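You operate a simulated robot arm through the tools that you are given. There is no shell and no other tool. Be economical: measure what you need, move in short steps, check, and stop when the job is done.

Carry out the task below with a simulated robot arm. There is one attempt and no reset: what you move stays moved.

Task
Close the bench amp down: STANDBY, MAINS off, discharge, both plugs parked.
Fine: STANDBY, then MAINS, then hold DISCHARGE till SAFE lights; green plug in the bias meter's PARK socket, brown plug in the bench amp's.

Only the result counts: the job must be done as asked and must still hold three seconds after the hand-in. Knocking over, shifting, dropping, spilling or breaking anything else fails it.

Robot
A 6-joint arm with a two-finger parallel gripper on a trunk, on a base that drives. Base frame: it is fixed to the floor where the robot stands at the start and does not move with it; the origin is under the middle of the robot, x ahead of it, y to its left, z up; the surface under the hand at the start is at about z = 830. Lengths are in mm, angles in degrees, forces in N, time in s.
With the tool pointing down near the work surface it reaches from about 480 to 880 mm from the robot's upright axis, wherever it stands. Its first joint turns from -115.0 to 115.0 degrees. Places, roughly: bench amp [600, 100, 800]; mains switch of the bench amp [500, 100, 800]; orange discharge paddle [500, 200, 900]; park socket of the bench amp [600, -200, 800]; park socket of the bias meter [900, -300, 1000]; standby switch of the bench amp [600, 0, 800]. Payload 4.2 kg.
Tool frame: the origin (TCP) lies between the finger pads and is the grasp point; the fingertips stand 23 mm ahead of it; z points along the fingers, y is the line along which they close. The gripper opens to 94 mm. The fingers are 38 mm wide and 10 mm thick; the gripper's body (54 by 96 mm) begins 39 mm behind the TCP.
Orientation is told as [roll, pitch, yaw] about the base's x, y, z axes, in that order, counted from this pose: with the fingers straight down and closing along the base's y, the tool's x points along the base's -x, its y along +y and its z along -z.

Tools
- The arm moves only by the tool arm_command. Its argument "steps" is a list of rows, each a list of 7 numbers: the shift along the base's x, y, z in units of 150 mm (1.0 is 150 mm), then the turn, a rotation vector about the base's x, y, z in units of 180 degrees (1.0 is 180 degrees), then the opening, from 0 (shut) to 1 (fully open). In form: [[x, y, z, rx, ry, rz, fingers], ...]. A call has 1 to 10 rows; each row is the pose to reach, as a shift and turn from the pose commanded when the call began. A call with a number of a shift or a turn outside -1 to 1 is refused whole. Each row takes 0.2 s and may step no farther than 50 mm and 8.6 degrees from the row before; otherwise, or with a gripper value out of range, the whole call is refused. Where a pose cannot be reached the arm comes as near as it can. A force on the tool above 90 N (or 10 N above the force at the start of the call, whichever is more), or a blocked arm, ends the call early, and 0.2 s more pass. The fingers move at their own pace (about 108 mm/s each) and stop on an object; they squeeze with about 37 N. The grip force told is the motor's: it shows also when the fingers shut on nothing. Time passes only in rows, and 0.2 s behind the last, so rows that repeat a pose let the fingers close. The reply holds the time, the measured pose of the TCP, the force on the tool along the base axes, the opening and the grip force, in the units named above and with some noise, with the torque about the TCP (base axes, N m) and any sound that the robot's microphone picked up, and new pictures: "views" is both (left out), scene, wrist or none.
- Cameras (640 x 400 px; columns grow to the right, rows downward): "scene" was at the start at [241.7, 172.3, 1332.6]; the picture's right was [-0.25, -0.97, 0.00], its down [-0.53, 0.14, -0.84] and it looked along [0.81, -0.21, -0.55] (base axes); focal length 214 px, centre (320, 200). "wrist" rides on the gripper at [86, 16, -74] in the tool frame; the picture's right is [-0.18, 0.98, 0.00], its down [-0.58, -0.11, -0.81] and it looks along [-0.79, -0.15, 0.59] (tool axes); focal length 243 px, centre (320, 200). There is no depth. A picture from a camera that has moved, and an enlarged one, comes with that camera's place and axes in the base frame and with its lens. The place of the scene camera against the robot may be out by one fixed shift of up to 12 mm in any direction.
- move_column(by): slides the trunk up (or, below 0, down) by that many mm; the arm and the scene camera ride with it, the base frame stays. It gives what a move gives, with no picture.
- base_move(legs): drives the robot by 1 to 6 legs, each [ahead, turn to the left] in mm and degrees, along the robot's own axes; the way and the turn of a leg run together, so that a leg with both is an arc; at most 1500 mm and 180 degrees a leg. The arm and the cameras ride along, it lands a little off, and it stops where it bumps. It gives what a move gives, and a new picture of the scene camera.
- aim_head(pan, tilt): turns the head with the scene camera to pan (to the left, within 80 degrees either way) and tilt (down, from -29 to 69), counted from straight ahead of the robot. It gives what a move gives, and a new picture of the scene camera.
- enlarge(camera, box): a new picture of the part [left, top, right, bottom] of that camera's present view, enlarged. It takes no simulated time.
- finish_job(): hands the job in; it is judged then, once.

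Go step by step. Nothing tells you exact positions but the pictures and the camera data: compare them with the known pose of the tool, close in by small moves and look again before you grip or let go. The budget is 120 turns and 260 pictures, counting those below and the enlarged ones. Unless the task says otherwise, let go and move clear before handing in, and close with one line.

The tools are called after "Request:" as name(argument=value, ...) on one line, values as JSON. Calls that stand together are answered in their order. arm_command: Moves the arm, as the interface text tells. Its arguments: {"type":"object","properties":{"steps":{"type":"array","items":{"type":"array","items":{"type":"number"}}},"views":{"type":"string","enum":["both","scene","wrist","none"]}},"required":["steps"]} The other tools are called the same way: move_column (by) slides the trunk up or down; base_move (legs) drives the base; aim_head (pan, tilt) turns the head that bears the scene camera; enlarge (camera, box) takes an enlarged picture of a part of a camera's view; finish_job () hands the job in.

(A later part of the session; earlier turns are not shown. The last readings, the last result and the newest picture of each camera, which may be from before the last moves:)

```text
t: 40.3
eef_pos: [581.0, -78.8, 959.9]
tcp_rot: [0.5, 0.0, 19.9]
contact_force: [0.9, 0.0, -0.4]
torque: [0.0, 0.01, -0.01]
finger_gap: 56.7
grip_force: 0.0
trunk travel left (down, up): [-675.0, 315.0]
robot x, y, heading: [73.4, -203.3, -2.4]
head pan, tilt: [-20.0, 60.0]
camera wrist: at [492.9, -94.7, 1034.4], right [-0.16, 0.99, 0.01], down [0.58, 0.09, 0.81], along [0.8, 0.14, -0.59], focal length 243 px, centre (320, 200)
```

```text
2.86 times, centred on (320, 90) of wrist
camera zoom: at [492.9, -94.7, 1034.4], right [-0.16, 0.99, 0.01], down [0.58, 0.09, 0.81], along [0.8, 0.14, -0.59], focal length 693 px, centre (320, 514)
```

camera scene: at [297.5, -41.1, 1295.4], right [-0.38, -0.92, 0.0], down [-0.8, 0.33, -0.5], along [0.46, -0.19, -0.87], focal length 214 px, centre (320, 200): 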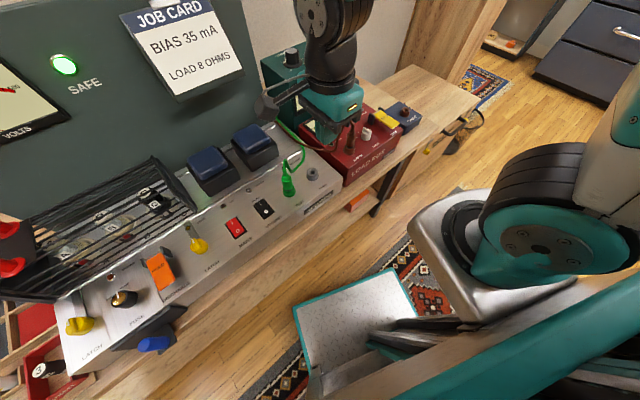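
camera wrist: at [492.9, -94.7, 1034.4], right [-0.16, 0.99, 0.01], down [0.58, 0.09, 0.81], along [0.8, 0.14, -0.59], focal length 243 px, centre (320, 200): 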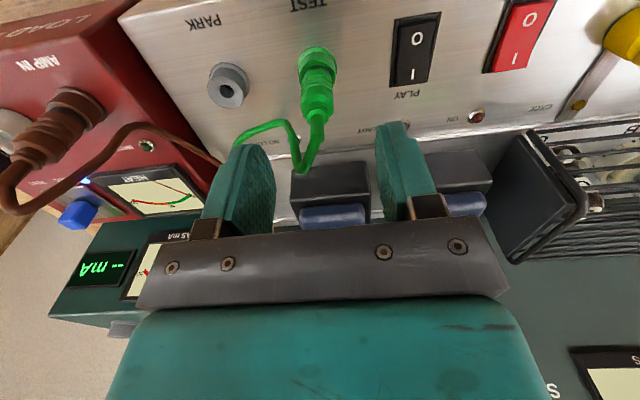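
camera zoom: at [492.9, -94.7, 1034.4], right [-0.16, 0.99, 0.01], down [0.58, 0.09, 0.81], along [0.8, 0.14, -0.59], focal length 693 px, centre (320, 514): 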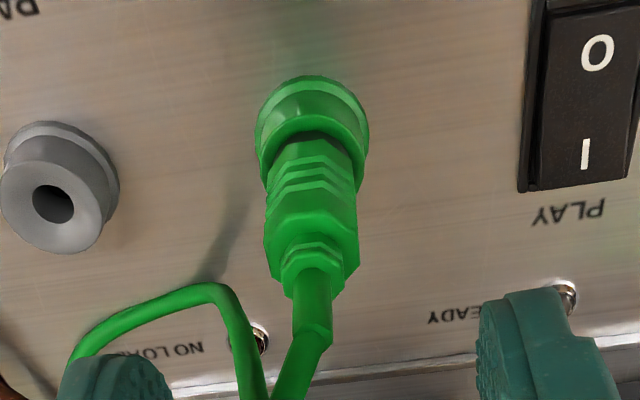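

Request:
arm_command(steps=[[-0.01, -0.005, -0.1, 0, 0, 0, 0.42], [-0.01, -0.005, -0.25, 0, 0, 0, 0.42], [-0.01, -0.005, -0.4, 0, 0, 0, 0.42], [-0.01, -0.005, -0.5, 0, 0, 0, 0.42], [-0.01, -0.005, -0.57, 0, 0, 0, 0.42], [-0.01, -0.005, -0.57, 0, 0, 0, 0.42]], views="both")

Request:
enlarge(camera="scene", box=[230, 100, 390, 240])

```text
t: 41.7
eef_pos: [578.2, -79.5, 873.4]
tcp_rot: [0.4, -0.1, 19.9]
contact_force: [-1.3, -0.5, -0.3]
torque: [0.01, -0.03, -0.02]
finger_gap: 39.3
grip_force: 0.1
trunk travel left (down, up): [-675.0, 315.0]
robot x, y, heading: [67.3, -205.9, -2.3]
head pan, tilt: [-20.0, 60.0]
camera scene: at [297.4, -41.1, 1295.4], right [-0.38, -0.92, 0.0], down [-0.8, 0.33, -0.5], along [0.46, -0.19, -0.87], focal length 214 px, centre (320, 200)
camera wrist: at [491.8, -94.4, 949.0], right [-0.16, 0.99, 0.01], down [0.58, 0.09, 0.81], along [0.79, 0.14, -0.59], focal length 243 px, centre (320, 200)
```

scene: 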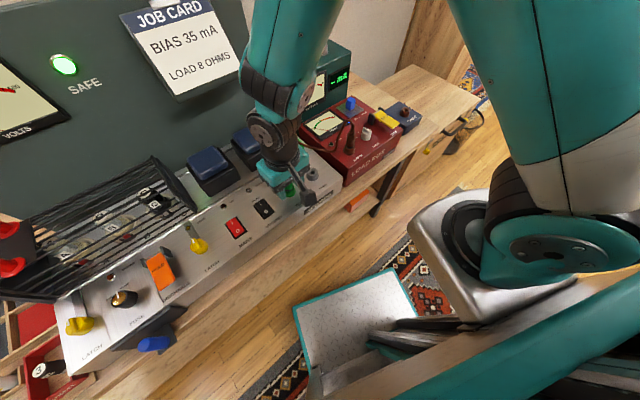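
wrist: 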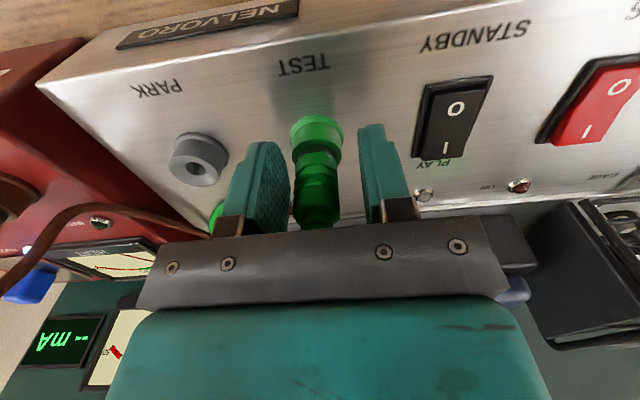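

```text
2.86 times, centred on (310, 170) of scene
camera zoom: at [297.4, -41.1, 1295.4], right [-0.38, -0.92, 0.0], down [-0.8, 0.33, -0.5], along [0.46, -0.19, -0.87], focal length 613 px, centre (349, 286)
```

zoom: 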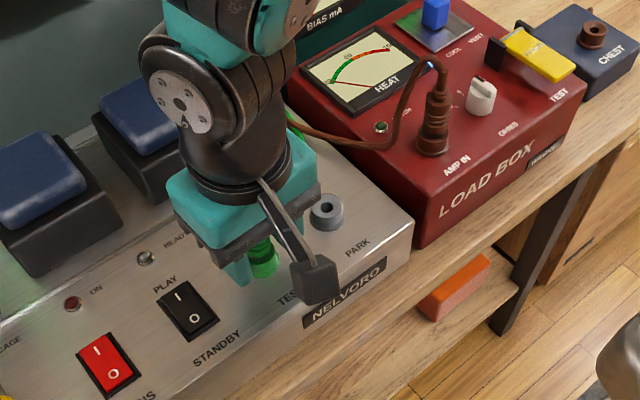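

The plug body is between the fingers. I'll close and lift it out.

Request:
arm_command(steps=[[0, 0, 0, 0, 0, 0, 0.1], [0, 0, 0, 0, 0, 0, 0], [0, 0, 0, 0, 0, 0, 0]], views="wrist")

Request:
arm_command(steps=[[0, 0, 0.05, 0, 0, 0, 0], [0, 0, 0.1, 0, 0, 0, 0], [0, 0, 0.17, 0, 0, 0, 0], [0, 0, 0.25, 0, 0, 0, 0], [0, 0, 0.35, 0, 0, 0, 0], [0, 0, 0.5, 0, 0, 0, 0]], views="wrist")

```text
t: 42.5
eef_pos: [579.2, -80.9, 873.3]
tcp_rot: [0.4, -0.3, 19.8]
contact_force: [8.2, -16.1, 1.0]
torque: [-0.57, -0.25, -0.16]
finger_gap: 21.8
grip_force: 37.8
trunk travel left (down, up): [-675.0, 315.0]
robot x, y, heading: [71.1, -204.7, -2.2]
head pan, tilt: [-20.0, 60.0]
camera wrist: at [492.4, -95.8, 948.9], right [-0.16, 0.99, 0.01], down [0.58, 0.09, 0.81], along [0.8, 0.13, -0.59], focal length 243 px, centre (320, 200)
```

wrist: 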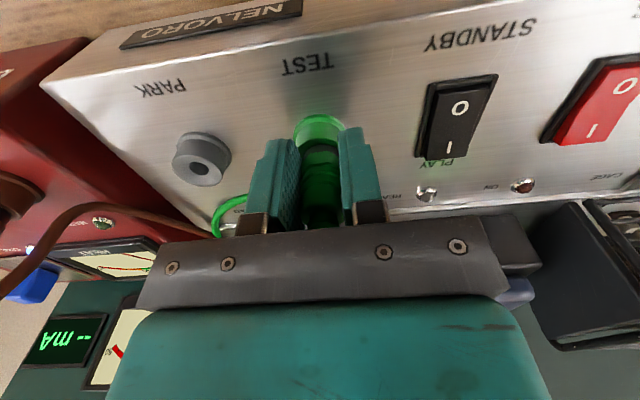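

```text
t: 43.9
eef_pos: [577.8, -79.7, 946.6]
tcp_rot: [0.4, -0.2, 19.9]
contact_force: [-0.3, 0.4, -0.6]
torque: [0.02, -0.03, -0.01]
finger_gap: 21.3
grip_force: 36.7
trunk travel left (down, up): [-675.0, 315.0]
robot x, y, heading: [75.4, -198.1, -2.4]
head pan, tilt: [-20.0, 60.0]
camera wrist: at [490.8, -95.7, 1022.9], right [-0.16, 0.99, 0.01], down [0.59, 0.09, 0.81], along [0.79, 0.14, -0.59], focal length 243 px, centre (320, 200)
```

wrist: 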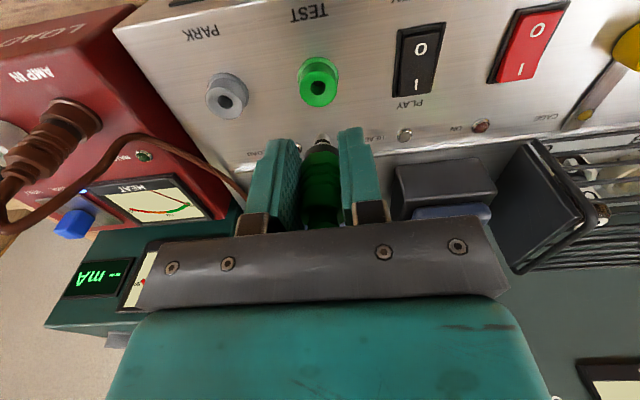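

The green plug is out and held. I'll raise it and swing right, toward the bias meter.

Request:
arm_command(steps=[[0, 0, 0.3, 0, 0, 0, 0], [0, -0.1, 0.55, 0, 0, 0, 0], [0, -0.35, 0.7, 0, 0, 0, 0], [0, -0.6, 0.85, 0, 0, 0, 0], [0.1, -0.85, 1, 0, 0, 0, 0], [0.35, -0.93, 1, 0, 0, 0, 0], [0.6, -0.93, 1, 0, 0, 0, 0], [0.8, -0.93, 1, 0, 0, 0, 0]], views="both")

Request:
enlarge(camera="wrist", box=[220, 0, 420, 140])

```text
t: 45.7
eef_pos: [696.3, -220.8, 1101.8]
tcp_rot: [0.4, -0.1, 19.8]
contact_force: [-0.1, -0.7, 0.1]
torque: [0.05, -0.02, -0.01]
finger_gap: 21.4
grip_force: 37.2
trunk travel left (down, up): [-675.0, 315.0]
robot x, y, heading: [69.3, -201.6, -2.4]
head pan, tilt: [-20.0, 60.0]
camera scene: at [297.0, -41.2, 1295.5], right [-0.38, -0.92, 0.0], down [-0.8, 0.33, -0.5], along [0.46, -0.19, -0.87], focal length 214 px, centre (320, 200)
camera wrist: at [610.4, -236.6, 1176.6], right [-0.16, 0.99, 0.01], down [0.58, 0.09, 0.81], along [0.79, 0.14, -0.59], focal length 243 px, centre (320, 200)
```

scene: 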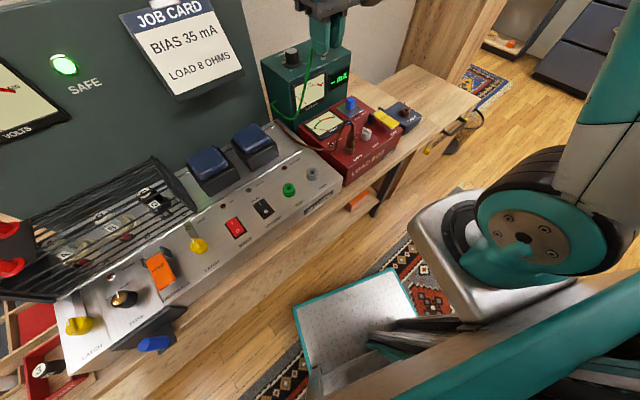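
wrist: 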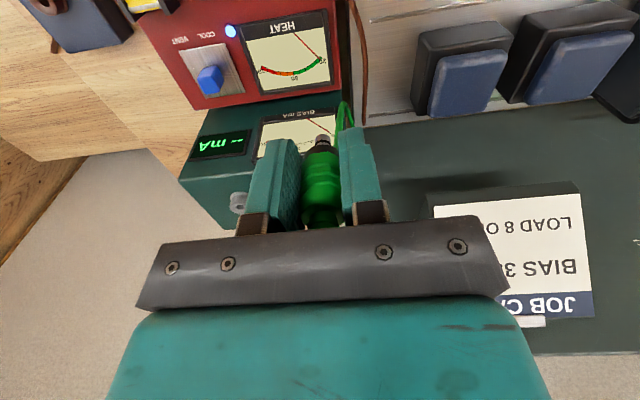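

```text
2.86 times, centred on (320, 70) of wrist
camera zoom: at [610.4, -236.6, 1176.6], right [-0.16, 0.99, 0.01], down [0.58, 0.09, 0.81], along [0.79, 0.14, -0.59], focal length 693 px, centre (320, 571)
```

zoom: 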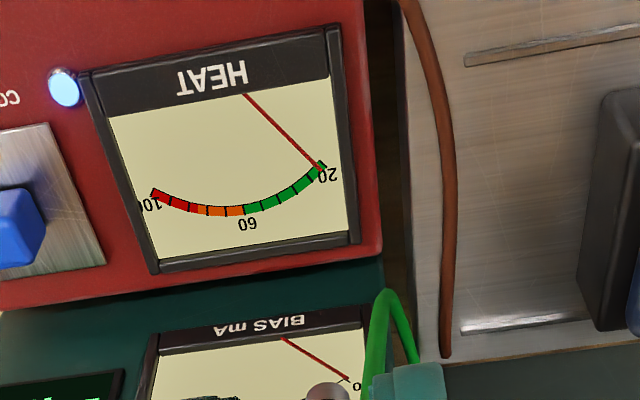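

The bias-meter PARK barrel is visible, at roughly (900,-300,975). I'll move closer for a second view.

Request:
arm_command(steps=[[0.2, -0.15, 0, 0, 0, 0, 0], [0.4, -0.3, 0, 0, 0, 0, 0], [0.6, -0.35, 0, 0, 0, 0, 0], [0.7, -0.35, 0, 0, 0, 0, 0]], views="both")

Request:
enlarge(camera="wrist", box=[200, 60, 400, 200])

```text
t: 46.7
eef_pos: [805.0, -271.4, 1099.1]
tcp_rot: [0.4, 0.1, 19.9]
contact_force: [-0.1, 0.1, -0.9]
torque: [0.01, 0.03, 0.03]
finger_gap: 21.5
grip_force: 37.1
trunk travel left (down, up): [-675.0, 315.0]
robot x, y, heading: [66.4, -205.2, -2.5]
head pan, tilt: [-20.0, 60.0]
camera scene: at [297.3, -41.2, 1295.4], right [-0.38, -0.92, 0.0], down [-0.8, 0.33, -0.5], along [0.46, -0.19, -0.87], focal length 214 px, centre (320, 200)
camera wrist: at [718.1, -287.5, 1174.1], right [-0.16, 0.99, 0.01], down [0.59, 0.09, 0.81], along [0.79, 0.14, -0.59], focal length 243 px, centre (320, 200)
```

scene: 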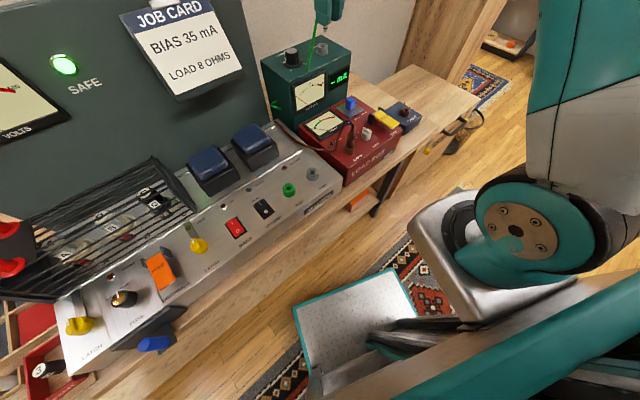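
wrist: 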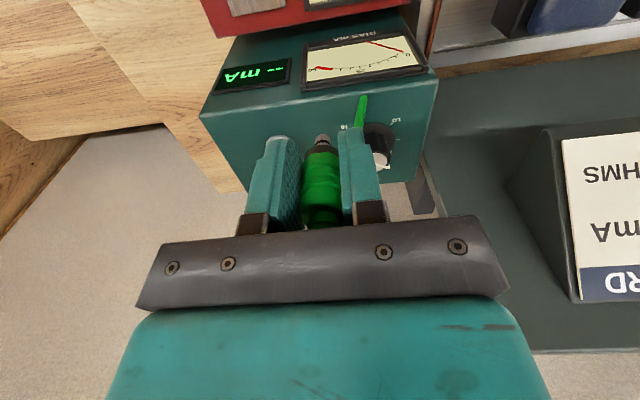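

```text
2.86 times, centred on (300, 130) of wrist
camera zoom: at [718.1, -287.5, 1174.1], right [-0.16, 0.99, 0.01], down [0.59, 0.09, 0.81], along [0.79, 0.14, -0.59], focal length 693 px, centre (377, 400)
```

zoom: 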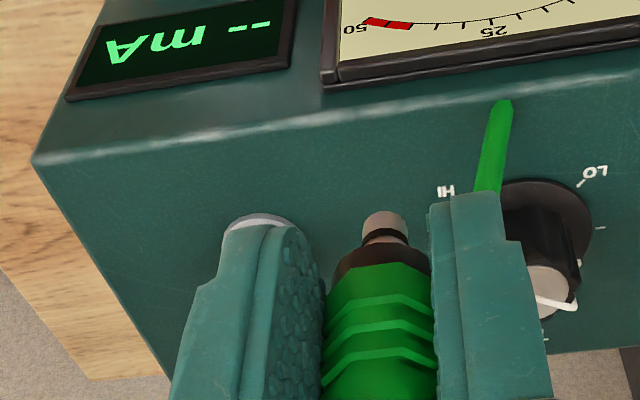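

Estimate: socket top ≈ (892,-300,980). I'll move right above it at this height, where it should show above the pin in view.

Request:
arm_command(steps=[[0.25, -0.08, 0.05, 0, 0, 0, 0], [0.5, -0.19, 0.1, 0, 0, 0, 0], [0.58, -0.19, 0.1, 0, 0, 0, 0], [0.58, -0.19, 0.1, 0, 0, 0, 0]], views="wrist")

Request:
enlarge(camera="wrist", box=[220, 20, 420, 160])

```text
t: 47.7
eef_pos: [889.8, -300.2, 1114.4]
tcp_rot: [0.5, 0.0, 20.0]
contact_force: [0.0, 0.2, -0.8]
torque: [0.01, 0.02, 0.01]
finger_gap: 21.4
grip_force: 37.4
trunk travel left (down, up): [-675.0, 315.0]
robot x, y, heading: [76.4, -205.4, -2.6]
head pan, tilt: [-20.0, 60.0]
camera wrist: at [804.2, -315.6, 1189.6], right [-0.16, 0.99, 0.01], down [0.59, 0.09, 0.81], along [0.79, 0.14, -0.59], focal length 243 px, centre (320, 200)
```

wrist: 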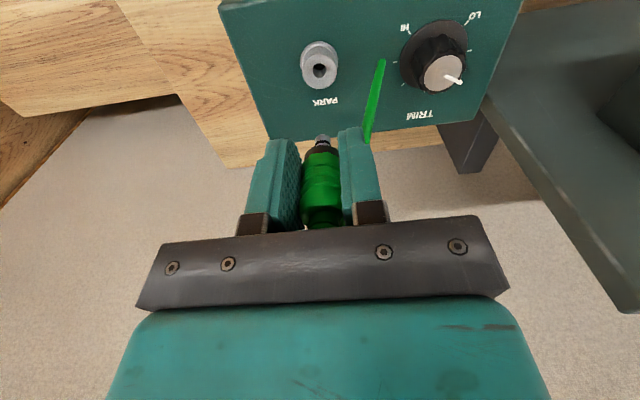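

```text
2.86 times, centred on (320, 90) of wrist
camera zoom: at [804.2, -315.6, 1189.6], right [-0.16, 0.99, 0.01], down [0.59, 0.09, 0.81], along [0.79, 0.14, -0.59], focal length 693 px, centre (320, 514)
```

zoom: 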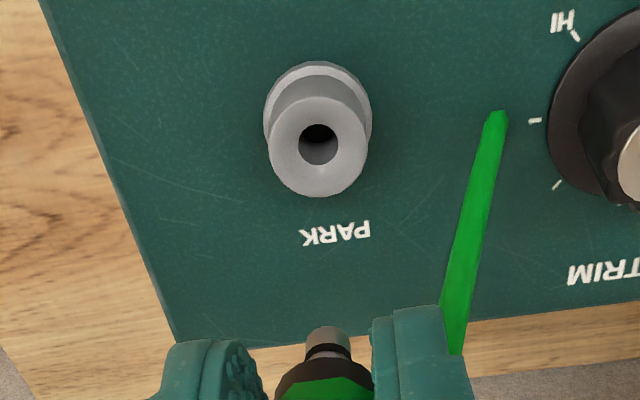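

The socket is well centred sideways. Triangulation suggests (904,-299,976), so I'll shift forward and descend partway to check.

Request:
arm_command(steps=[[0.04, 0.0, -0.1, 0, 0, 0, 0], [0.08, 0.0, -0.2, 0, 0, 0, 0], [0.08, 0.0, -0.33, 0, 0, 0, 0], [0.08, 0.0, -0.33, 0, 0, 0, 0]], views="wrist")

Request:
enlarge(camera="wrist", box=[220, 30, 420, 170])

```text
t: 48.7
eef_pos: [901.1, -299.6, 1063.4]
tcp_rot: [0.4, 0.0, 19.9]
contact_force: [0.1, -0.9, -0.7]
torque: [-0.02, 0.01, -0.02]
finger_gap: 21.7
grip_force: 37.2
trunk travel left (down, up): [-675.0, 315.0]
robot x, y, heading: [69.9, -207.4, -2.3]
head pan, tilt: [-20.0, 60.0]
camera wrist: at [815.9, -314.9, 1139.1], right [-0.16, 0.99, 0.01], down [0.58, 0.09, 0.81], along [0.79, 0.14, -0.59], focal length 243 px, centre (320, 200)
```

wrist: 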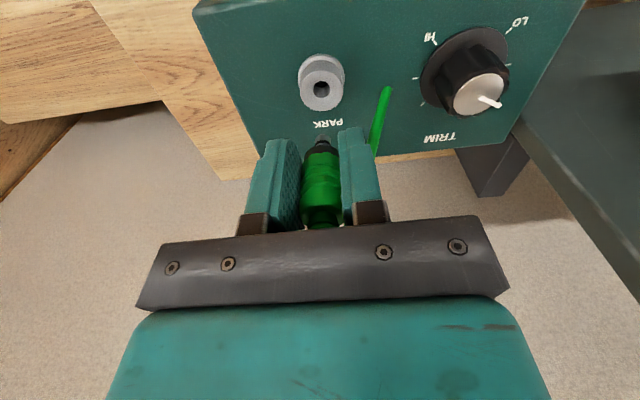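

```text
2.86 times, centred on (320, 100) of wrist
camera zoom: at [815.9, -314.9, 1139.1], right [-0.16, 0.99, 0.01], down [0.58, 0.09, 0.81], along [0.79, 0.14, -0.59], focal length 693 px, centre (320, 486)
```

zoom: 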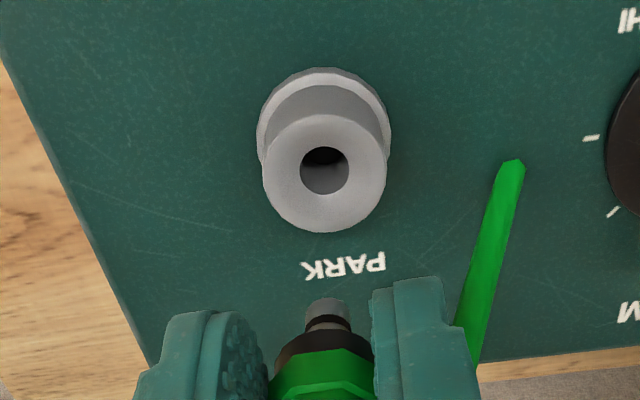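

I want a second angle to check the pin against the socket in depth, so I'll aim the head at the bias meter.

Request:
aim_head(pan=-18, tilt=25)

Request:
enlarge(camera="scene", box=[280, 160, 380, 230])

Request:
enlarge(camera="wrist", box=[290, 65, 355, 150])

```text
t: 49.7
eef_pos: [902.0, -299.2, 1065.1]
tcp_rot: [0.6, -0.1, 19.9]
contact_force: [0.8, -0.6, -1.4]
torque: [-0.01, -0.02, 0.02]
finger_gap: 21.5
grip_force: 37.0
trunk travel left (down, up): [-675.0, 315.0]
robot x, y, heading: [71.7, -205.6, -2.5]
head pan, tilt: [-18.0, 25.0]
camera scene: at [322.2, -47.9, 1345.4], right [-0.35, -0.94, 0.0], down [-0.4, 0.15, -0.91], along [0.85, -0.32, -0.42], focal length 214 px, centre (320, 200)
```

scene: 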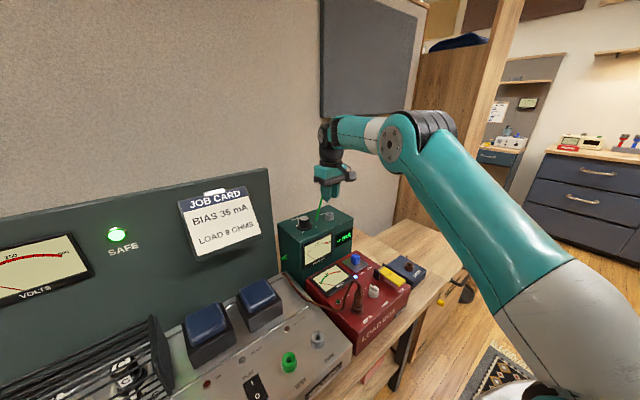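

```text
5.71 times, centred on (330, 195) of scene
camera zoom: at [322.2, -47.9, 1345.4], right [-0.35, -0.94, 0.0], down [-0.4, 0.15, -0.91], along [0.85, -0.32, -0.42], focal length 1226 px, centre (263, 229)
```

zoom: 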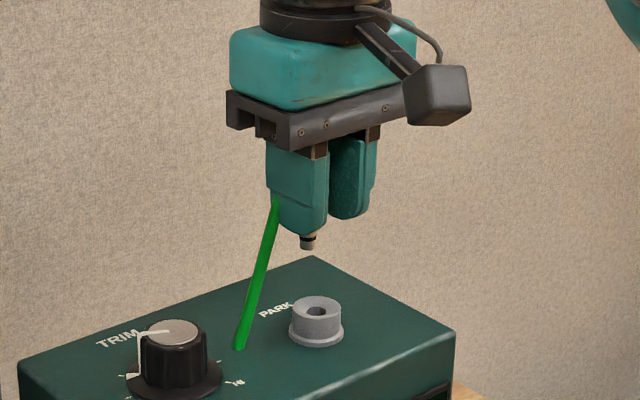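

```text
4.71 times, centred on (322, 108) of wrist
camera zoom: at [815.9, -314.9, 1139.3], right [-0.16, 0.99, 0.01], down [0.59, 0.09, 0.81], along [0.79, 0.14, -0.59], focal length 1142 px, centre (308, 635)
```

zoom: 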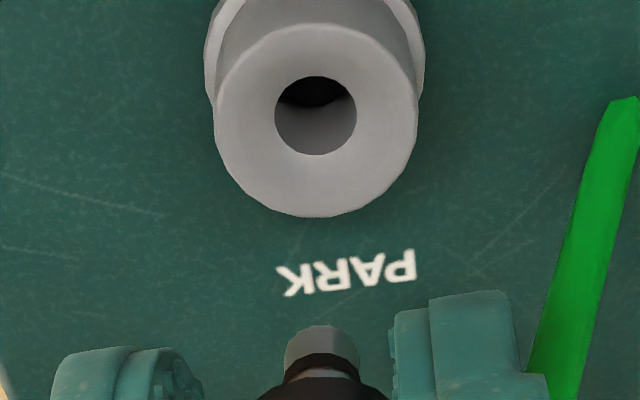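

From the scene view, the pin tip is roughly 35 mm above the barrel. I'll come down 24 mm and re-check, since parallax shrinks as they get close.

Request:
arm_command(steps=[[0, 0, -0.08, 0, 0, 0, 0], [0, 0, -0.16, 0, 0, 0, 0], [0, 0, -0.16, 0, 0, 0, 0]], views="none")

Request:
enlarge(camera="scene", box=[300, 175, 350, 220])

Request:
enlarge(camera="wrist", box=[280, 75, 370, 155])

```text
t: 50.5
eef_pos: [901.1, -299.3, 1040.2]
tcp_rot: [0.5, -0.1, 20.0]
contact_force: [-0.2, 0.2, -0.6]
torque: [-0.01, 0.0, 0.01]
finger_gap: 21.2
grip_force: 36.6
trunk travel left (down, up): [-675.0, 315.0]
robot x, y, heading: [72.8, -205.3, -2.6]
head pan, tilt: [-18.0, 25.0]
```

```text
8.89 times, centred on (325, 198) of scene
camera zoom: at [322.2, -47.9, 1345.5], right [-0.35, -0.94, 0.0], down [-0.4, 0.15, -0.91], along [0.85, -0.32, -0.42], focal length 1906 px, centre (276, 222)
```

zoom: 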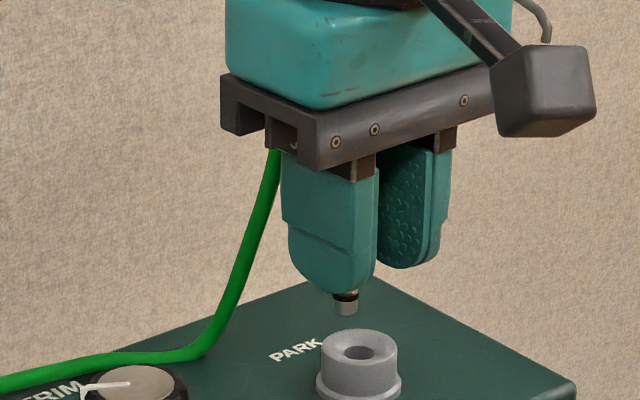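

```text
5.00 times, centred on (325, 115) of wrist
camera zoom: at [815.5, -315.1, 1115.4], right [-0.16, 0.99, 0.01], down [0.58, 0.09, 0.81], along [0.79, 0.14, -0.59], focal length 1213 px, centre (295, 625)
```

zoom: 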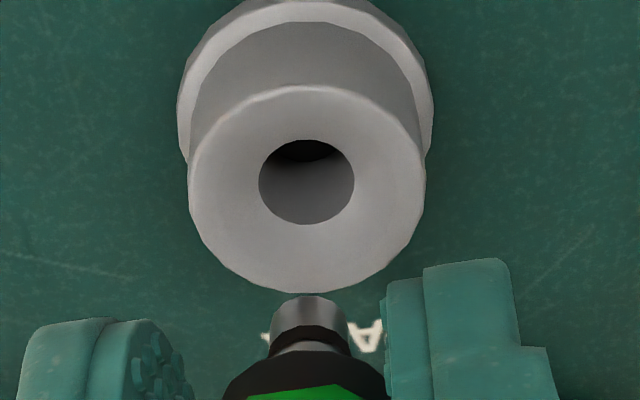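

Comparing the two views, the barrel is about 9–10 mm nearer the robot than the pin, with lateral alignment good and ~10 mm of height left. I'll shift back and re-check.

Request:
arm_command(steps=[[-0.03, -0.005, 0, 0, 0, 0, 0], [-0.062, -0.011, 0, 0, 0, 0, 0], [-0.062, -0.011, 0, 0, 0, 0, 0]], views="none")

Request:
enlarge(camera="scene", box=[300, 175, 350, 220])

Request:
enlarge(camera="wrist", box=[280, 75, 370, 155])

```text
t: 51.3
eef_pos: [893.6, -301.1, 1041.3]
tcp_rot: [0.5, -0.1, 19.9]
contact_force: [-0.2, -0.3, 0.2]
torque: [-0.03, -0.02, -0.03]
finger_gap: 21.3
grip_force: 36.7
trunk travel left (down, up): [-675.0, 315.0]
robot x, y, heading: [72.9, -202.7, -2.6]
head pan, tilt: [-18.0, 25.0]
```

```text
8.89 times, centred on (325, 198) of scene
camera zoom: at [322.3, -47.9, 1345.4], right [-0.35, -0.94, 0.0], down [-0.4, 0.15, -0.91], along [0.85, -0.32, -0.42], focal length 1906 px, centre (276, 222)
```

zoom: 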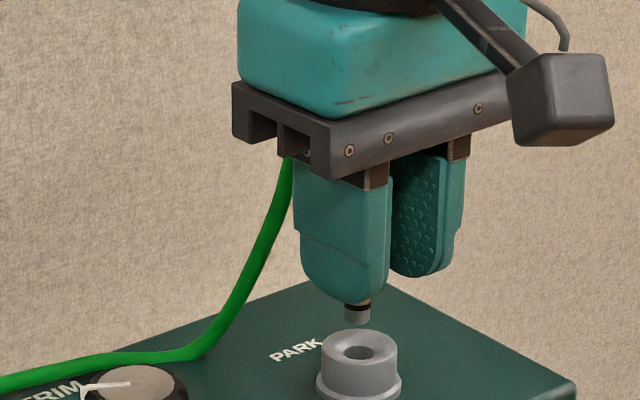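

```text
5.00 times, centred on (325, 115) of wrist
camera zoom: at [806.7, -316.4, 1115.6], right [-0.16, 0.99, 0.01], down [0.58, 0.09, 0.81], along [0.79, 0.14, -0.59], focal length 1213 px, centre (295, 625)
```

zoom: 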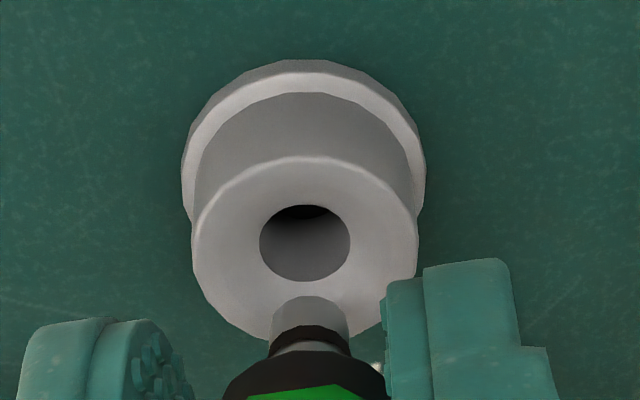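

Aligned within about 1 mm. I'll lower in small steps into the socket.

Request:
arm_command(steps=[[-0.004, -0.003, -0.03, 0, 0, 0, 0], [-0.004, -0.003, -0.06, 0, 0, 0, 0], [-0.004, -0.003, -0.08, 0, 0, 0, 0], [-0.004, -0.003, -0.1, 0, 0, 0, 0]], views="none")

Request:
enlarge(camera="scene", box=[300, 175, 350, 220])

Request:
enlarge(camera="wrist", box=[280, 75, 370, 155])

```text
t: 52.3
eef_pos: [892.3, -301.1, 1026.5]
tcp_rot: [0.6, 0.1, 19.9]
contact_force: [-3.0, 1.4, 0.7]
torque: [0.06, 0.13, 0.04]
finger_gap: 21.4
grip_force: 37.2
trunk travel left (down, up): [-675.0, 315.0]
robot x, y, heading: [72.6, -205.8, -2.5]
head pan, tilt: [-18.0, 25.0]
```

```text
8.89 times, centred on (325, 198) of scene
camera zoom: at [322.0, -47.9, 1345.5], right [-0.35, -0.94, 0.0], down [-0.4, 0.15, -0.91], along [0.85, -0.32, -0.42], focal length 1906 px, centre (276, 222)
```

zoom: 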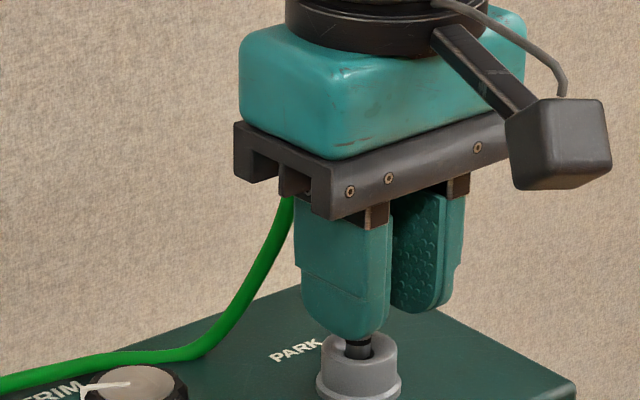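

```text
5.00 times, centred on (325, 115) of wrist
camera zoom: at [806.8, -317.0, 1100.8], right [-0.16, 0.99, 0.01], down [0.59, 0.09, 0.81], along [0.79, 0.14, -0.59], focal length 1213 px, centre (295, 625)
```

zoom: 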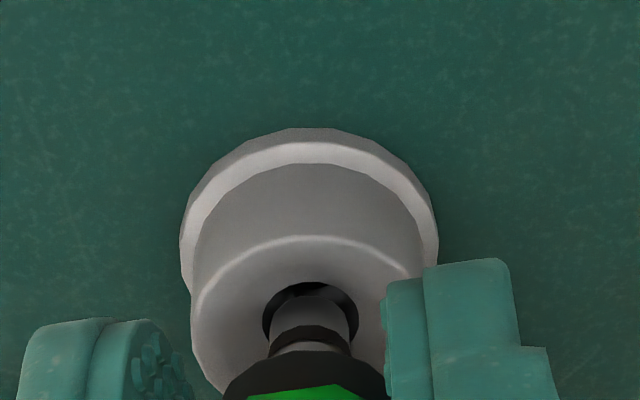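

The pin has entered the hole. I'll keep going down until it seats.

Request:
arm_command(steps=[[0, 0, -0.015, 0, 0, 0, 0], [0, 0, -0.03, 0, 0, 0, 0], [0, 0, -0.04, 0, 0, 0, 0], [0, 0, -0.05, 0, 0, 0, 0]], views="none")

Request:
enlarge(camera="scene", box=[300, 175, 350, 220])

Request:
enlarge(camera="wrist", box=[280, 75, 370, 155])

```text
t: 53.3
eef_pos: [892.3, -301.3, 1018.4]
tcp_rot: [0.5, 0.0, 20.0]
contact_force: [0.6, -0.4, 0.0]
torque: [0.0, 0.06, -0.01]
finger_gap: 21.5
grip_force: 37.2
trunk travel left (down, up): [-675.0, 315.0]
robot x, y, heading: [68.5, -203.3, -2.5]
head pan, tilt: [-18.0, 25.0]
```

```text
8.89 times, centred on (325, 198) of scene
camera zoom: at [322.2, -47.9, 1345.5], right [-0.35, -0.94, 0.0], down [-0.4, 0.15, -0.91], along [0.85, -0.32, -0.42], focal length 1906 px, centre (276, 222)
```

zoom: 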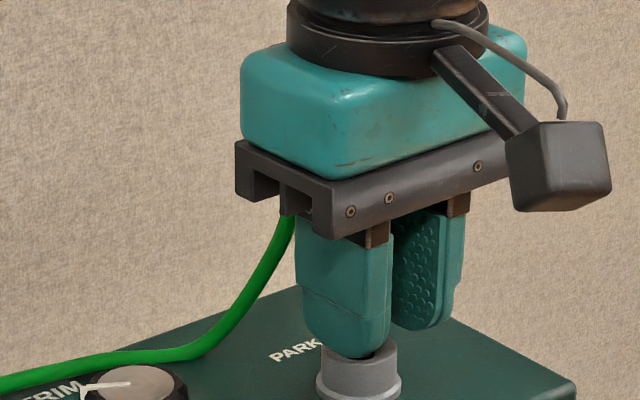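

```text
5.00 times, centred on (325, 115) of wrist
camera zoom: at [806.6, -317.3, 1093.4], right [-0.16, 0.99, 0.01], down [0.59, 0.09, 0.81], along [0.79, 0.14, -0.59], focal length 1213 px, centre (295, 625)
```

zoom: 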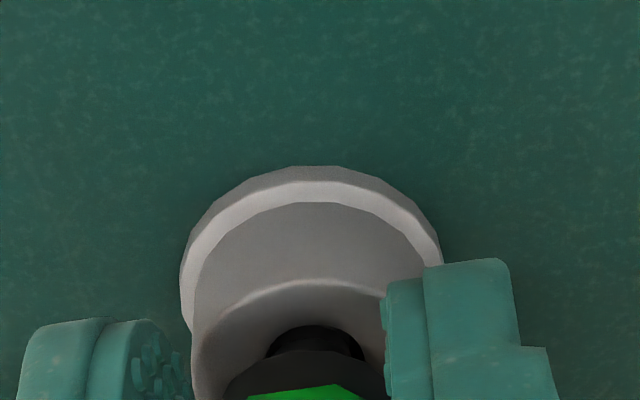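

Request:
arm_command(steps=[[0, 0, -0.012, 0, 0, 0, 0], [0, 0, -0.024, 0, 0, 0, 0], [0, 0, -0.036, 0, 0, 0, 0], [0, 0, -0.048, 0, 0, 0, 0]], views="none")

Request:
enlarge(camera="scene", box=[300, 175, 350, 220])

Request:
enlarge(camera="wrist", box=[280, 75, 370, 155])

```text
t: 54.3
eef_pos: [891.9, -302.4, 1014.4]
tcp_rot: [0.4, -0.5, 19.9]
contact_force: [1.4, 1.8, 16.7]
torque: [-0.06, -0.1, 0.03]
finger_gap: 21.6
grip_force: 37.1
trunk travel left (down, up): [-675.0, 315.0]
robot x, y, heading: [76.3, -202.7, -2.3]
head pan, tilt: [-18.0, 25.0]
```

```text
8.89 times, centred on (325, 198) of scene
camera zoom: at [321.5, -47.7, 1345.9], right [-0.35, -0.94, 0.0], down [-0.4, 0.15, -0.91], along [0.85, -0.32, -0.42], focal length 1906 px, centre (276, 222)
```

zoom: 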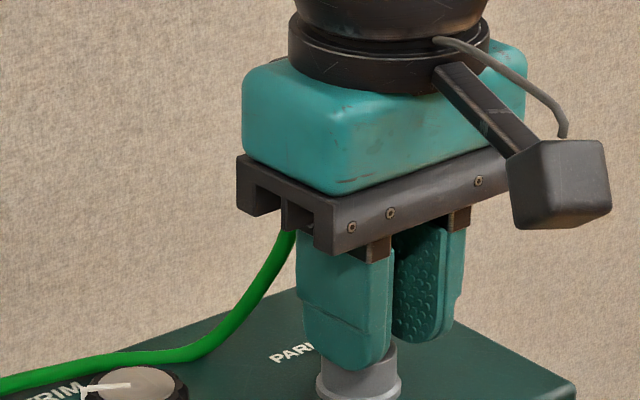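

```text
5.00 times, centred on (325, 115) of wrist
camera zoom: at [805.8, -317.5, 1088.2], right [-0.16, 0.99, 0.01], down [0.58, 0.09, 0.81], along [0.8, 0.14, -0.59], focal length 1213 px, centre (295, 625)
```

zoom: 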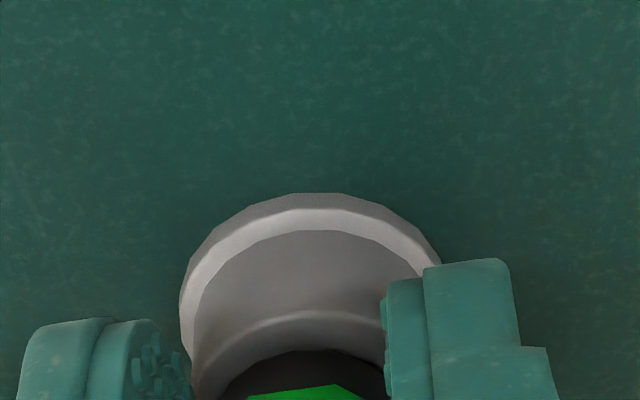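

Shoulder contact at 17 N; I'll press a little more to make sure it's seated, then open.

Request:
arm_command(steps=[[0, 0, -0.012, 0, 0, 0, 0], [0, 0, -0.024, 0, 0, 0, 0], [0, 0, -0.024, 0, 0, 0, 0]], views="none")

Request:
enlarge(camera="wrist", box=[280, 75, 370, 155])

```text
t: 55.1
eef_pos: [891.8, -300.4, 1010.9]
tcp_rot: [0.4, -0.4, 20.0]
contact_force: [6.5, 2.7, 33.0]
torque: [-0.2, -0.39, 0.07]
finger_gap: 21.1
grip_force: 36.4
trunk travel left (down, up): [-675.0, 315.0]
robot x, y, heading: [73.4, -203.1, -2.6]
head pan, tilt: [-18.0, 25.0]
```

```text
5.00 times, centred on (325, 115) of wrist
camera zoom: at [805.0, -317.6, 1085.4], right [-0.16, 0.99, 0.01], down [0.58, 0.09, 0.81], along [0.8, 0.14, -0.59], focal length 1213 px, centre (295, 625)
```

zoom: 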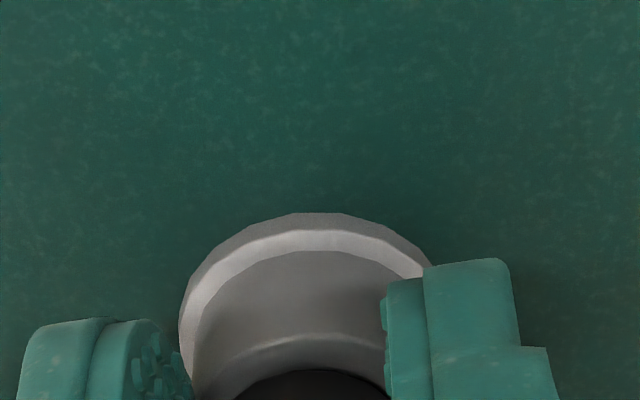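

Request:
arm_command(steps=[[0, 0, 0.02, 0, 0, 0, 0.1], [0, 0, 0.02, 0, 0, 0, 0.4], [0, 0, 0.02, 0, 0, 0, 0.4], [0, 0, 0.2, 0, 0, 0, 0.4], [0, 0, 0.4, 0, 0, 0, 0.4], [0, 0, 0.6, 0, 0, 0, 0.4]], views="none")

Request:
enlarge(camera="wrist", box=[220, 20, 420, 160])

Request:
enlarge(camera="scene", box=[290, 165, 370, 230])

```text
t: 56.5
eef_pos: [892.1, -301.6, 1097.1]
tcp_rot: [0.6, 0.0, 19.9]
contact_force: [-0.6, -0.1, -0.6]
torque: [-0.03, 0.0, -0.01]
finger_gap: 37.8
grip_force: 0.0
trunk travel left (down, up): [-675.0, 315.0]
robot x, y, heading: [69.1, -201.0, -2.4]
head pan, tilt: [-18.0, 25.0]
```

```text
2.86 times, centred on (320, 90) of wrist
camera zoom: at [805.0, -318.0, 1172.7], right [-0.16, 0.99, 0.01], down [0.59, 0.09, 0.81], along [0.79, 0.14, -0.59], focal length 693 px, centre (320, 514)
```

zoom: 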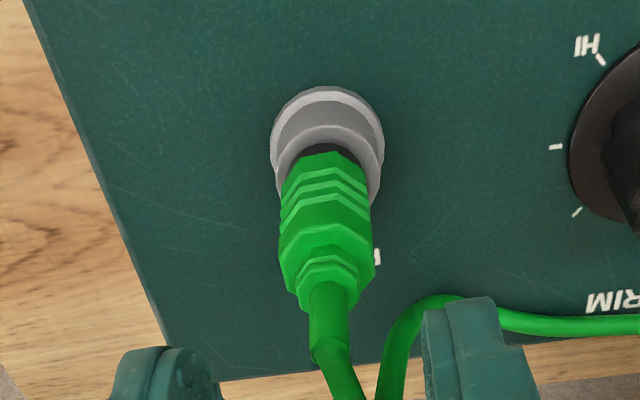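

```text
6.15 times, centred on (330, 198) of scene
camera zoom: at [322.4, -47.9, 1345.3], right [-0.35, -0.94, 0.0], down [-0.4, 0.15, -0.91], along [0.85, -0.32, -0.42], focal length 1320 px, centre (258, 215)
```

zoom: 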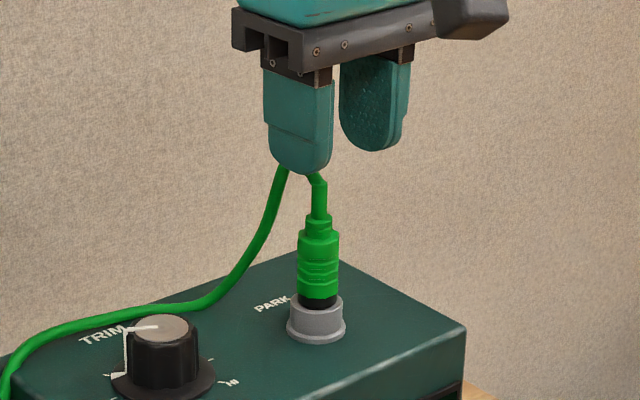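

The green plug is seated in the bias meter's PARK. Now I'll retract over the load box to see the brown plug.

Request:
arm_command(steps=[[0, 0, 0.2, 0, 0, 0, 0.4], [0, 0, 0.4, 0, 0, 0, 0.4], [-0.25, 0.03, 0.4, 0, 0, 0, 0.5], [-0.5, 0.08, 0.4, 0, 0, 0, 0.5], [-0.75, 0.12, 0.4, 0, 0, 0, 0.5], [-1, 0.18, 0.4, 0, 0, 0, 0.5]], views="none")

Request:
arm_command(steps=[[-0.25, 0.05, 0, 0, 0, 0, 0.5], [-0.5, 0.1, 0, 0, 0, 0, 0.5], [-0.75, 0.16, -0.1, 0, 0, 0, 0.5], [-0.8, 0.18, -0.35, 0, 0, 0, 0.5], [-0.8, 0.18, -0.6, 0, 0, 0, 0.5]], views="both")

Request:
enlarge(camera="wrist", box=[220, 0, 420, 140])

```text
t: 57.9
eef_pos: [781.9, -272.4, 1198.3]
tcp_rot: [0.5, 0.1, 20.0]
contact_force: [0.6, 0.6, -0.2]
torque: [0.0, 0.03, 0.0]
finger_gap: 47.2
grip_force: 0.0
out of reach, approached as far as the arm can: row 5, 6
trunk travel left (down, up): [-675.0, 315.0]
robot x, y, heading: [69.5, -201.6, -2.3]
head pan, tilt: [-18.0, 25.0]
```

```text
t: 59.1
eef_pos: [721.0, -246.4, 1242.0]
tcp_rot: [0.5, 0.0, 19.9]
contact_force: [0.4, 0.0, 0.2]
torque: [0.04, 0.07, 0.02]
finger_gap: 46.7
grip_force: 0.2
out of reach, approached as far as the arm can: row 1, 2, 3, 4, 5
trunk travel left (down, up): [-675.0, 315.0]
robot x, y, heading: [71.7, -207.9, -2.4]
head pan, tilt: [-18.0, 25.0]
camera scene: at [322.3, -47.8, 1345.4], right [-0.35, -0.94, 0.0], down [-0.4, 0.15, -0.91], along [0.85, -0.32, -0.42], focal length 214 px, centre (320, 200)
camera wrist: at [634.9, -261.3, 1316.7], right [-0.16, 0.99, 0.01], down [0.59, 0.09, 0.8], along [0.79, 0.13, -0.59], focal length 243 px, centre (320, 200)
```

scene: 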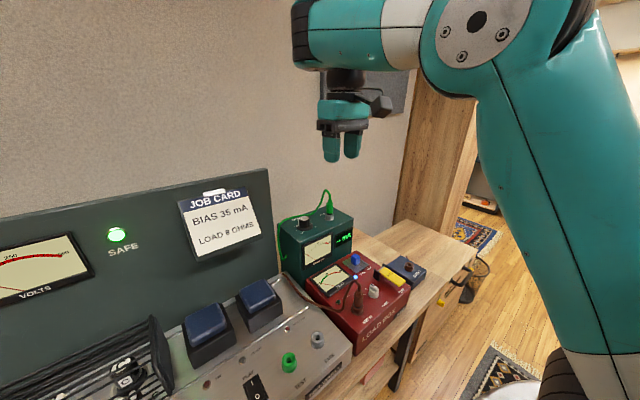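
wrist: 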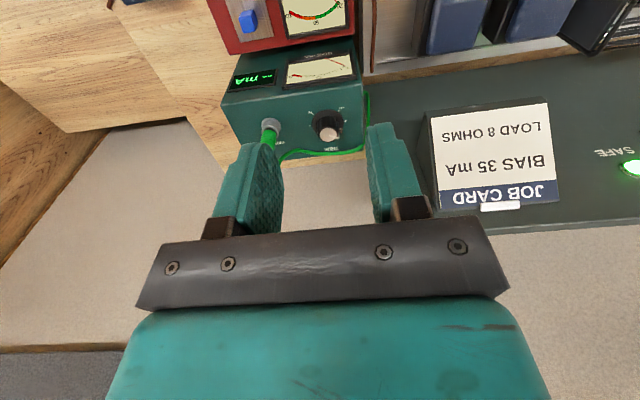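

```text
2.86 times, centred on (320, 70) of wrist
camera zoom: at [634.9, -261.3, 1316.7], right [-0.16, 0.99, 0.01], down [0.59, 0.09, 0.8], along [0.79, 0.13, -0.59], focal length 693 px, centre (320, 571)
```

zoom: 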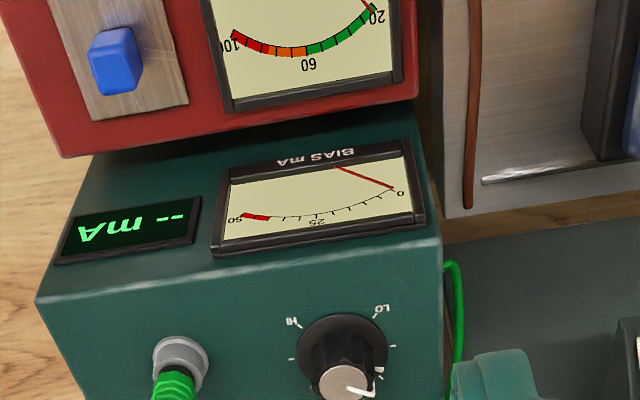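

The arm got up to a near-limit posture. I'll give it a few rows to reach the commanded pose and see where it goes.

Request:
arm_command(steps=[[0, 0, 0, 0, 0, 0, 0.5], [0, 0, 0, 0, 0, 0, 0.5]], views="none")

```text
t: 59.7
eef_pos: [721.7, -245.3, 1240.9]
tcp_rot: [0.4, 0.1, 19.9]
contact_force: [-1.5, -0.1, 0.0]
torque: [0.01, 0.0, -0.01]
finger_gap: 46.8
grip_force: 0.0
trunk travel left (down, up): [-675.0, 315.0]
robot x, y, heading: [70.5, -202.9, -2.3]
head pan, tilt: [-18.0, 25.0]
```

Request:
arm_command(steps=[[0.2, 0, -0.1, 0, 0, 0, 0.5], [0.3, 0, -0.3, 0, 0, 0, 0.5], [0.3, 0, -0.55, 0, 0, 0, 0.5], [0.3, 0, -0.8, 0, 0, 0, 0.5], [0.3, 0, -1, 0, 0, 0, 0.5]], views="none")

```text
t: 60.9
eef_pos: [831.8, -223.8, 1131.7]
tcp_rot: [0.6, 0.1, 19.9]
contact_force: [-0.6, 0.3, 0.0]
torque: [0.03, -0.03, 0.0]
finger_gap: 47.1
grip_force: 0.1
out of reach, approached as far as the arm can: row 2, 3, 4, 5
trunk travel left (down, up): [-675.0, 315.0]
robot x, y, heading: [73.6, -204.0, -2.2]
head pan, tilt: [-18.0, 25.0]
```

Request:
arm_command(steps=[[0.1, -0.1, 0, 0, 0, 0, 0.5], [0.1, -0.25, -0.05, 0, 0, 0, 0.5], [0.1, -0.35, -0.15, 0, 0, 0, 0.5], [0.0, -0.35, -0.22, 0, 0, 0, 0.5]], views="scene")

```text
t: 61.9
eef_pos: [850.1, -279.5, 1112.5]
tcp_rot: [0.5, 0.0, 19.9]
contact_force: [-0.2, 0.2, 1.1]
torque: [-0.04, 0.03, 0.0]
finger_gap: 47.0
grip_force: 0.0
out of reach, approached as far as the arm can: row 4
trunk travel left (down, up): [-675.0, 315.0]
robot x, y, heading: [73.2, -203.5, -2.4]
head pan, tilt: [-18.0, 25.0]
camera scene: at [322.1, -47.8, 1345.5], right [-0.35, -0.94, 0.0], down [-0.4, 0.15, -0.91], along [0.85, -0.32, -0.42], focal length 214 px, centre (320, 200)
```

scene: 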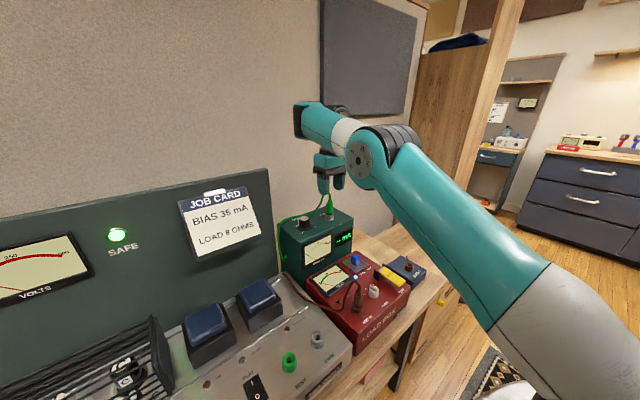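

The elbow has flipped downward when the arm stretched. I'll raise the trunk to have clear room, stretch out, and come down again so the elbow folds back up.

Request:
move_column(by=150)

Request:
arm_command(steps=[[0.15, -0.05, 0.15, 0, 0, 0, 0.5], [0.3, -0.1, 0.3, 0, 0, 0, 0.5], [0.4, -0.13, 0.35, 0, 0, 0, 0.5], [0.45, -0.15, 0.3, 0, 0, 0, 0.5], [0.45, -0.15, 0.15, 0, 0, 0, 0.5], [0.4, -0.13, 0, 0, 0, 0, 0.5], [0.3, -0.13, -0.2, 0, 0, 0, 0.5], [0.27, -0.13, -0.4, 0, 0, 0, 0.5]], views="scene")

```text
t: 63.6
eef_pos: [850.2, -278.2, 1262.5]
tcp_rot: [0.5, 0.0, 20.0]
contact_force: [-0.2, 0.1, 0.6]
torque: [0.04, 0.01, 0.01]
finger_gap: 47.1
grip_force: 0.1
trunk travel left (down, up): [-825.0, 165.0]
robot x, y, heading: [72.1, -205.0, -2.4]
head pan, tilt: [-18.0, 25.0]
```

```text
t: 65.4
eef_pos: [889.2, -302.1, 1203.9]
tcp_rot: [0.5, 0.0, 20.1]
contact_force: [-0.6, -0.1, 0.4]
torque: [-0.01, -0.02, -0.02]
finger_gap: 47.1
grip_force: 0.0
out of reach, approached as far as the arm can: row 3, 4
trunk travel left (down, up): [-825.0, 165.0]
robot x, y, heading: [73.1, -202.0, -2.4]
head pan, tilt: [-18.0, 25.0]
camera scene: at [321.9, -48.0, 1495.6], right [-0.35, -0.94, 0.0], down [-0.4, 0.15, -0.91], along [0.85, -0.32, -0.42], focal length 214 px, centre (320, 200)
```

scene: 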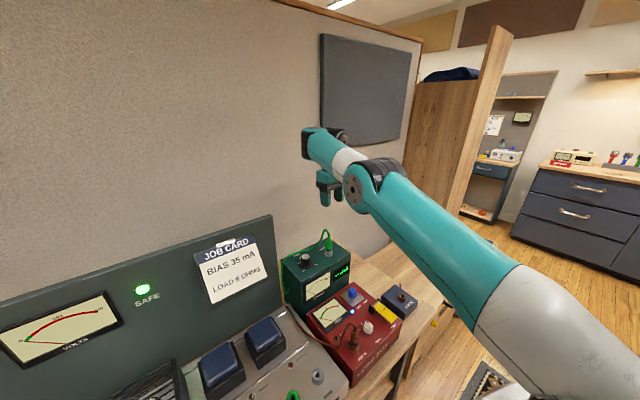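

Request:
arm_command(steps=[[0.02, 0, 0.3, 0, 0, 0, 0.5], [0.02, 0, 0.5, 0, 0, 0, 0.5], [0.02, 0, 0.7, 0, 0, 0, 0.5], [-0.23, 0.03, 0.7, 0, 0, 0, 0.5], [-0.48, 0.08, 0.7, 0, 0, 0, 0.5]], views="scene")

```text
t: 66.6
eef_pos: [818.9, -286.2, 1308.5]
tcp_rot: [0.5, 0.4, 20.1]
contact_force: [0.7, 0.1, 0.4]
torque: [0.01, -0.03, 0.01]
finger_gap: 46.6
grip_force: 0.1
trunk travel left (down, up): [-825.0, 165.0]
robot x, y, heading: [73.0, -201.9, -2.5]
head pan, tilt: [-18.0, 25.0]
camera scene: at [322.5, -48.2, 1495.5], right [-0.35, -0.94, 0.0], down [-0.4, 0.15, -0.91], along [0.85, -0.32, -0.42], focal length 214 px, centre (320, 200)
```

scene: 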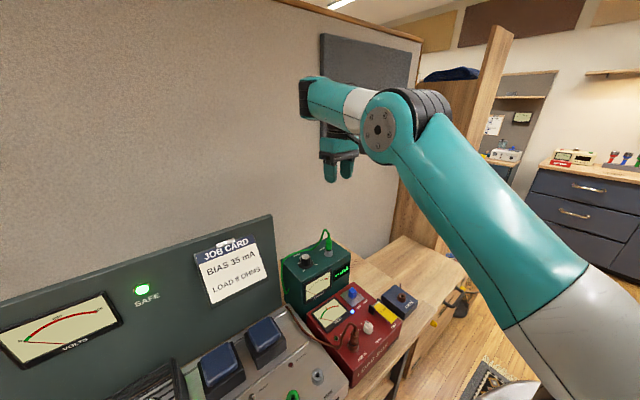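

Request:
arm_command(steps=[[0, 0, -0.3, 0, 0, 0, 0.5], [-0.1, 0.05, -0.4, 0, 0, 0, 0.5], [-0.35, 0.1, -0.4, 0, 0, 0, 0.5], [-0.6, 0.15, -0.4, 0, 0, 0, 0.5], [-0.8, 0.2, -0.4, 0, 0, 0, 0.5]], views="scene")

```text
t: 67.8
eef_pos: [817.5, -265.0, 1310.8]
tcp_rot: [0.5, 0.2, 20.0]
contact_force: [0.6, 0.8, 0.0]
torque: [-0.02, 0.04, 0.0]
finger_gap: 47.0
grip_force: 0.0
out of reach, approached as far as the arm can: row 1, 2, 3, 4, 5
trunk travel left (down, up): [-825.0, 165.0]
robot x, y, heading: [72.7, -204.1, -2.7]
head pan, tilt: [-18.0, 25.0]
camera scene: at [322.3, -47.9, 1495.4], right [-0.35, -0.94, 0.0], down [-0.4, 0.15, -0.91], along [0.85, -0.32, -0.42], focal length 214 px, centre (320, 200)
```

scene: 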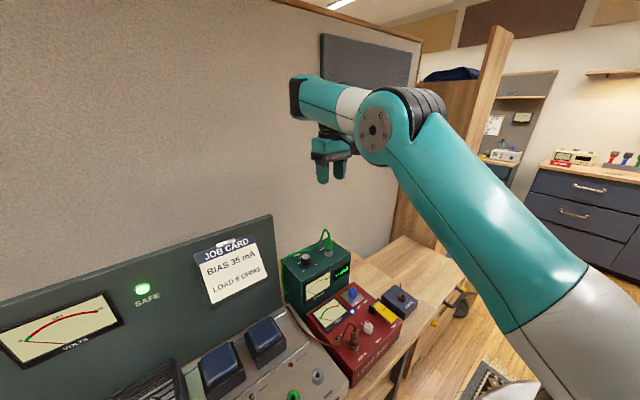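

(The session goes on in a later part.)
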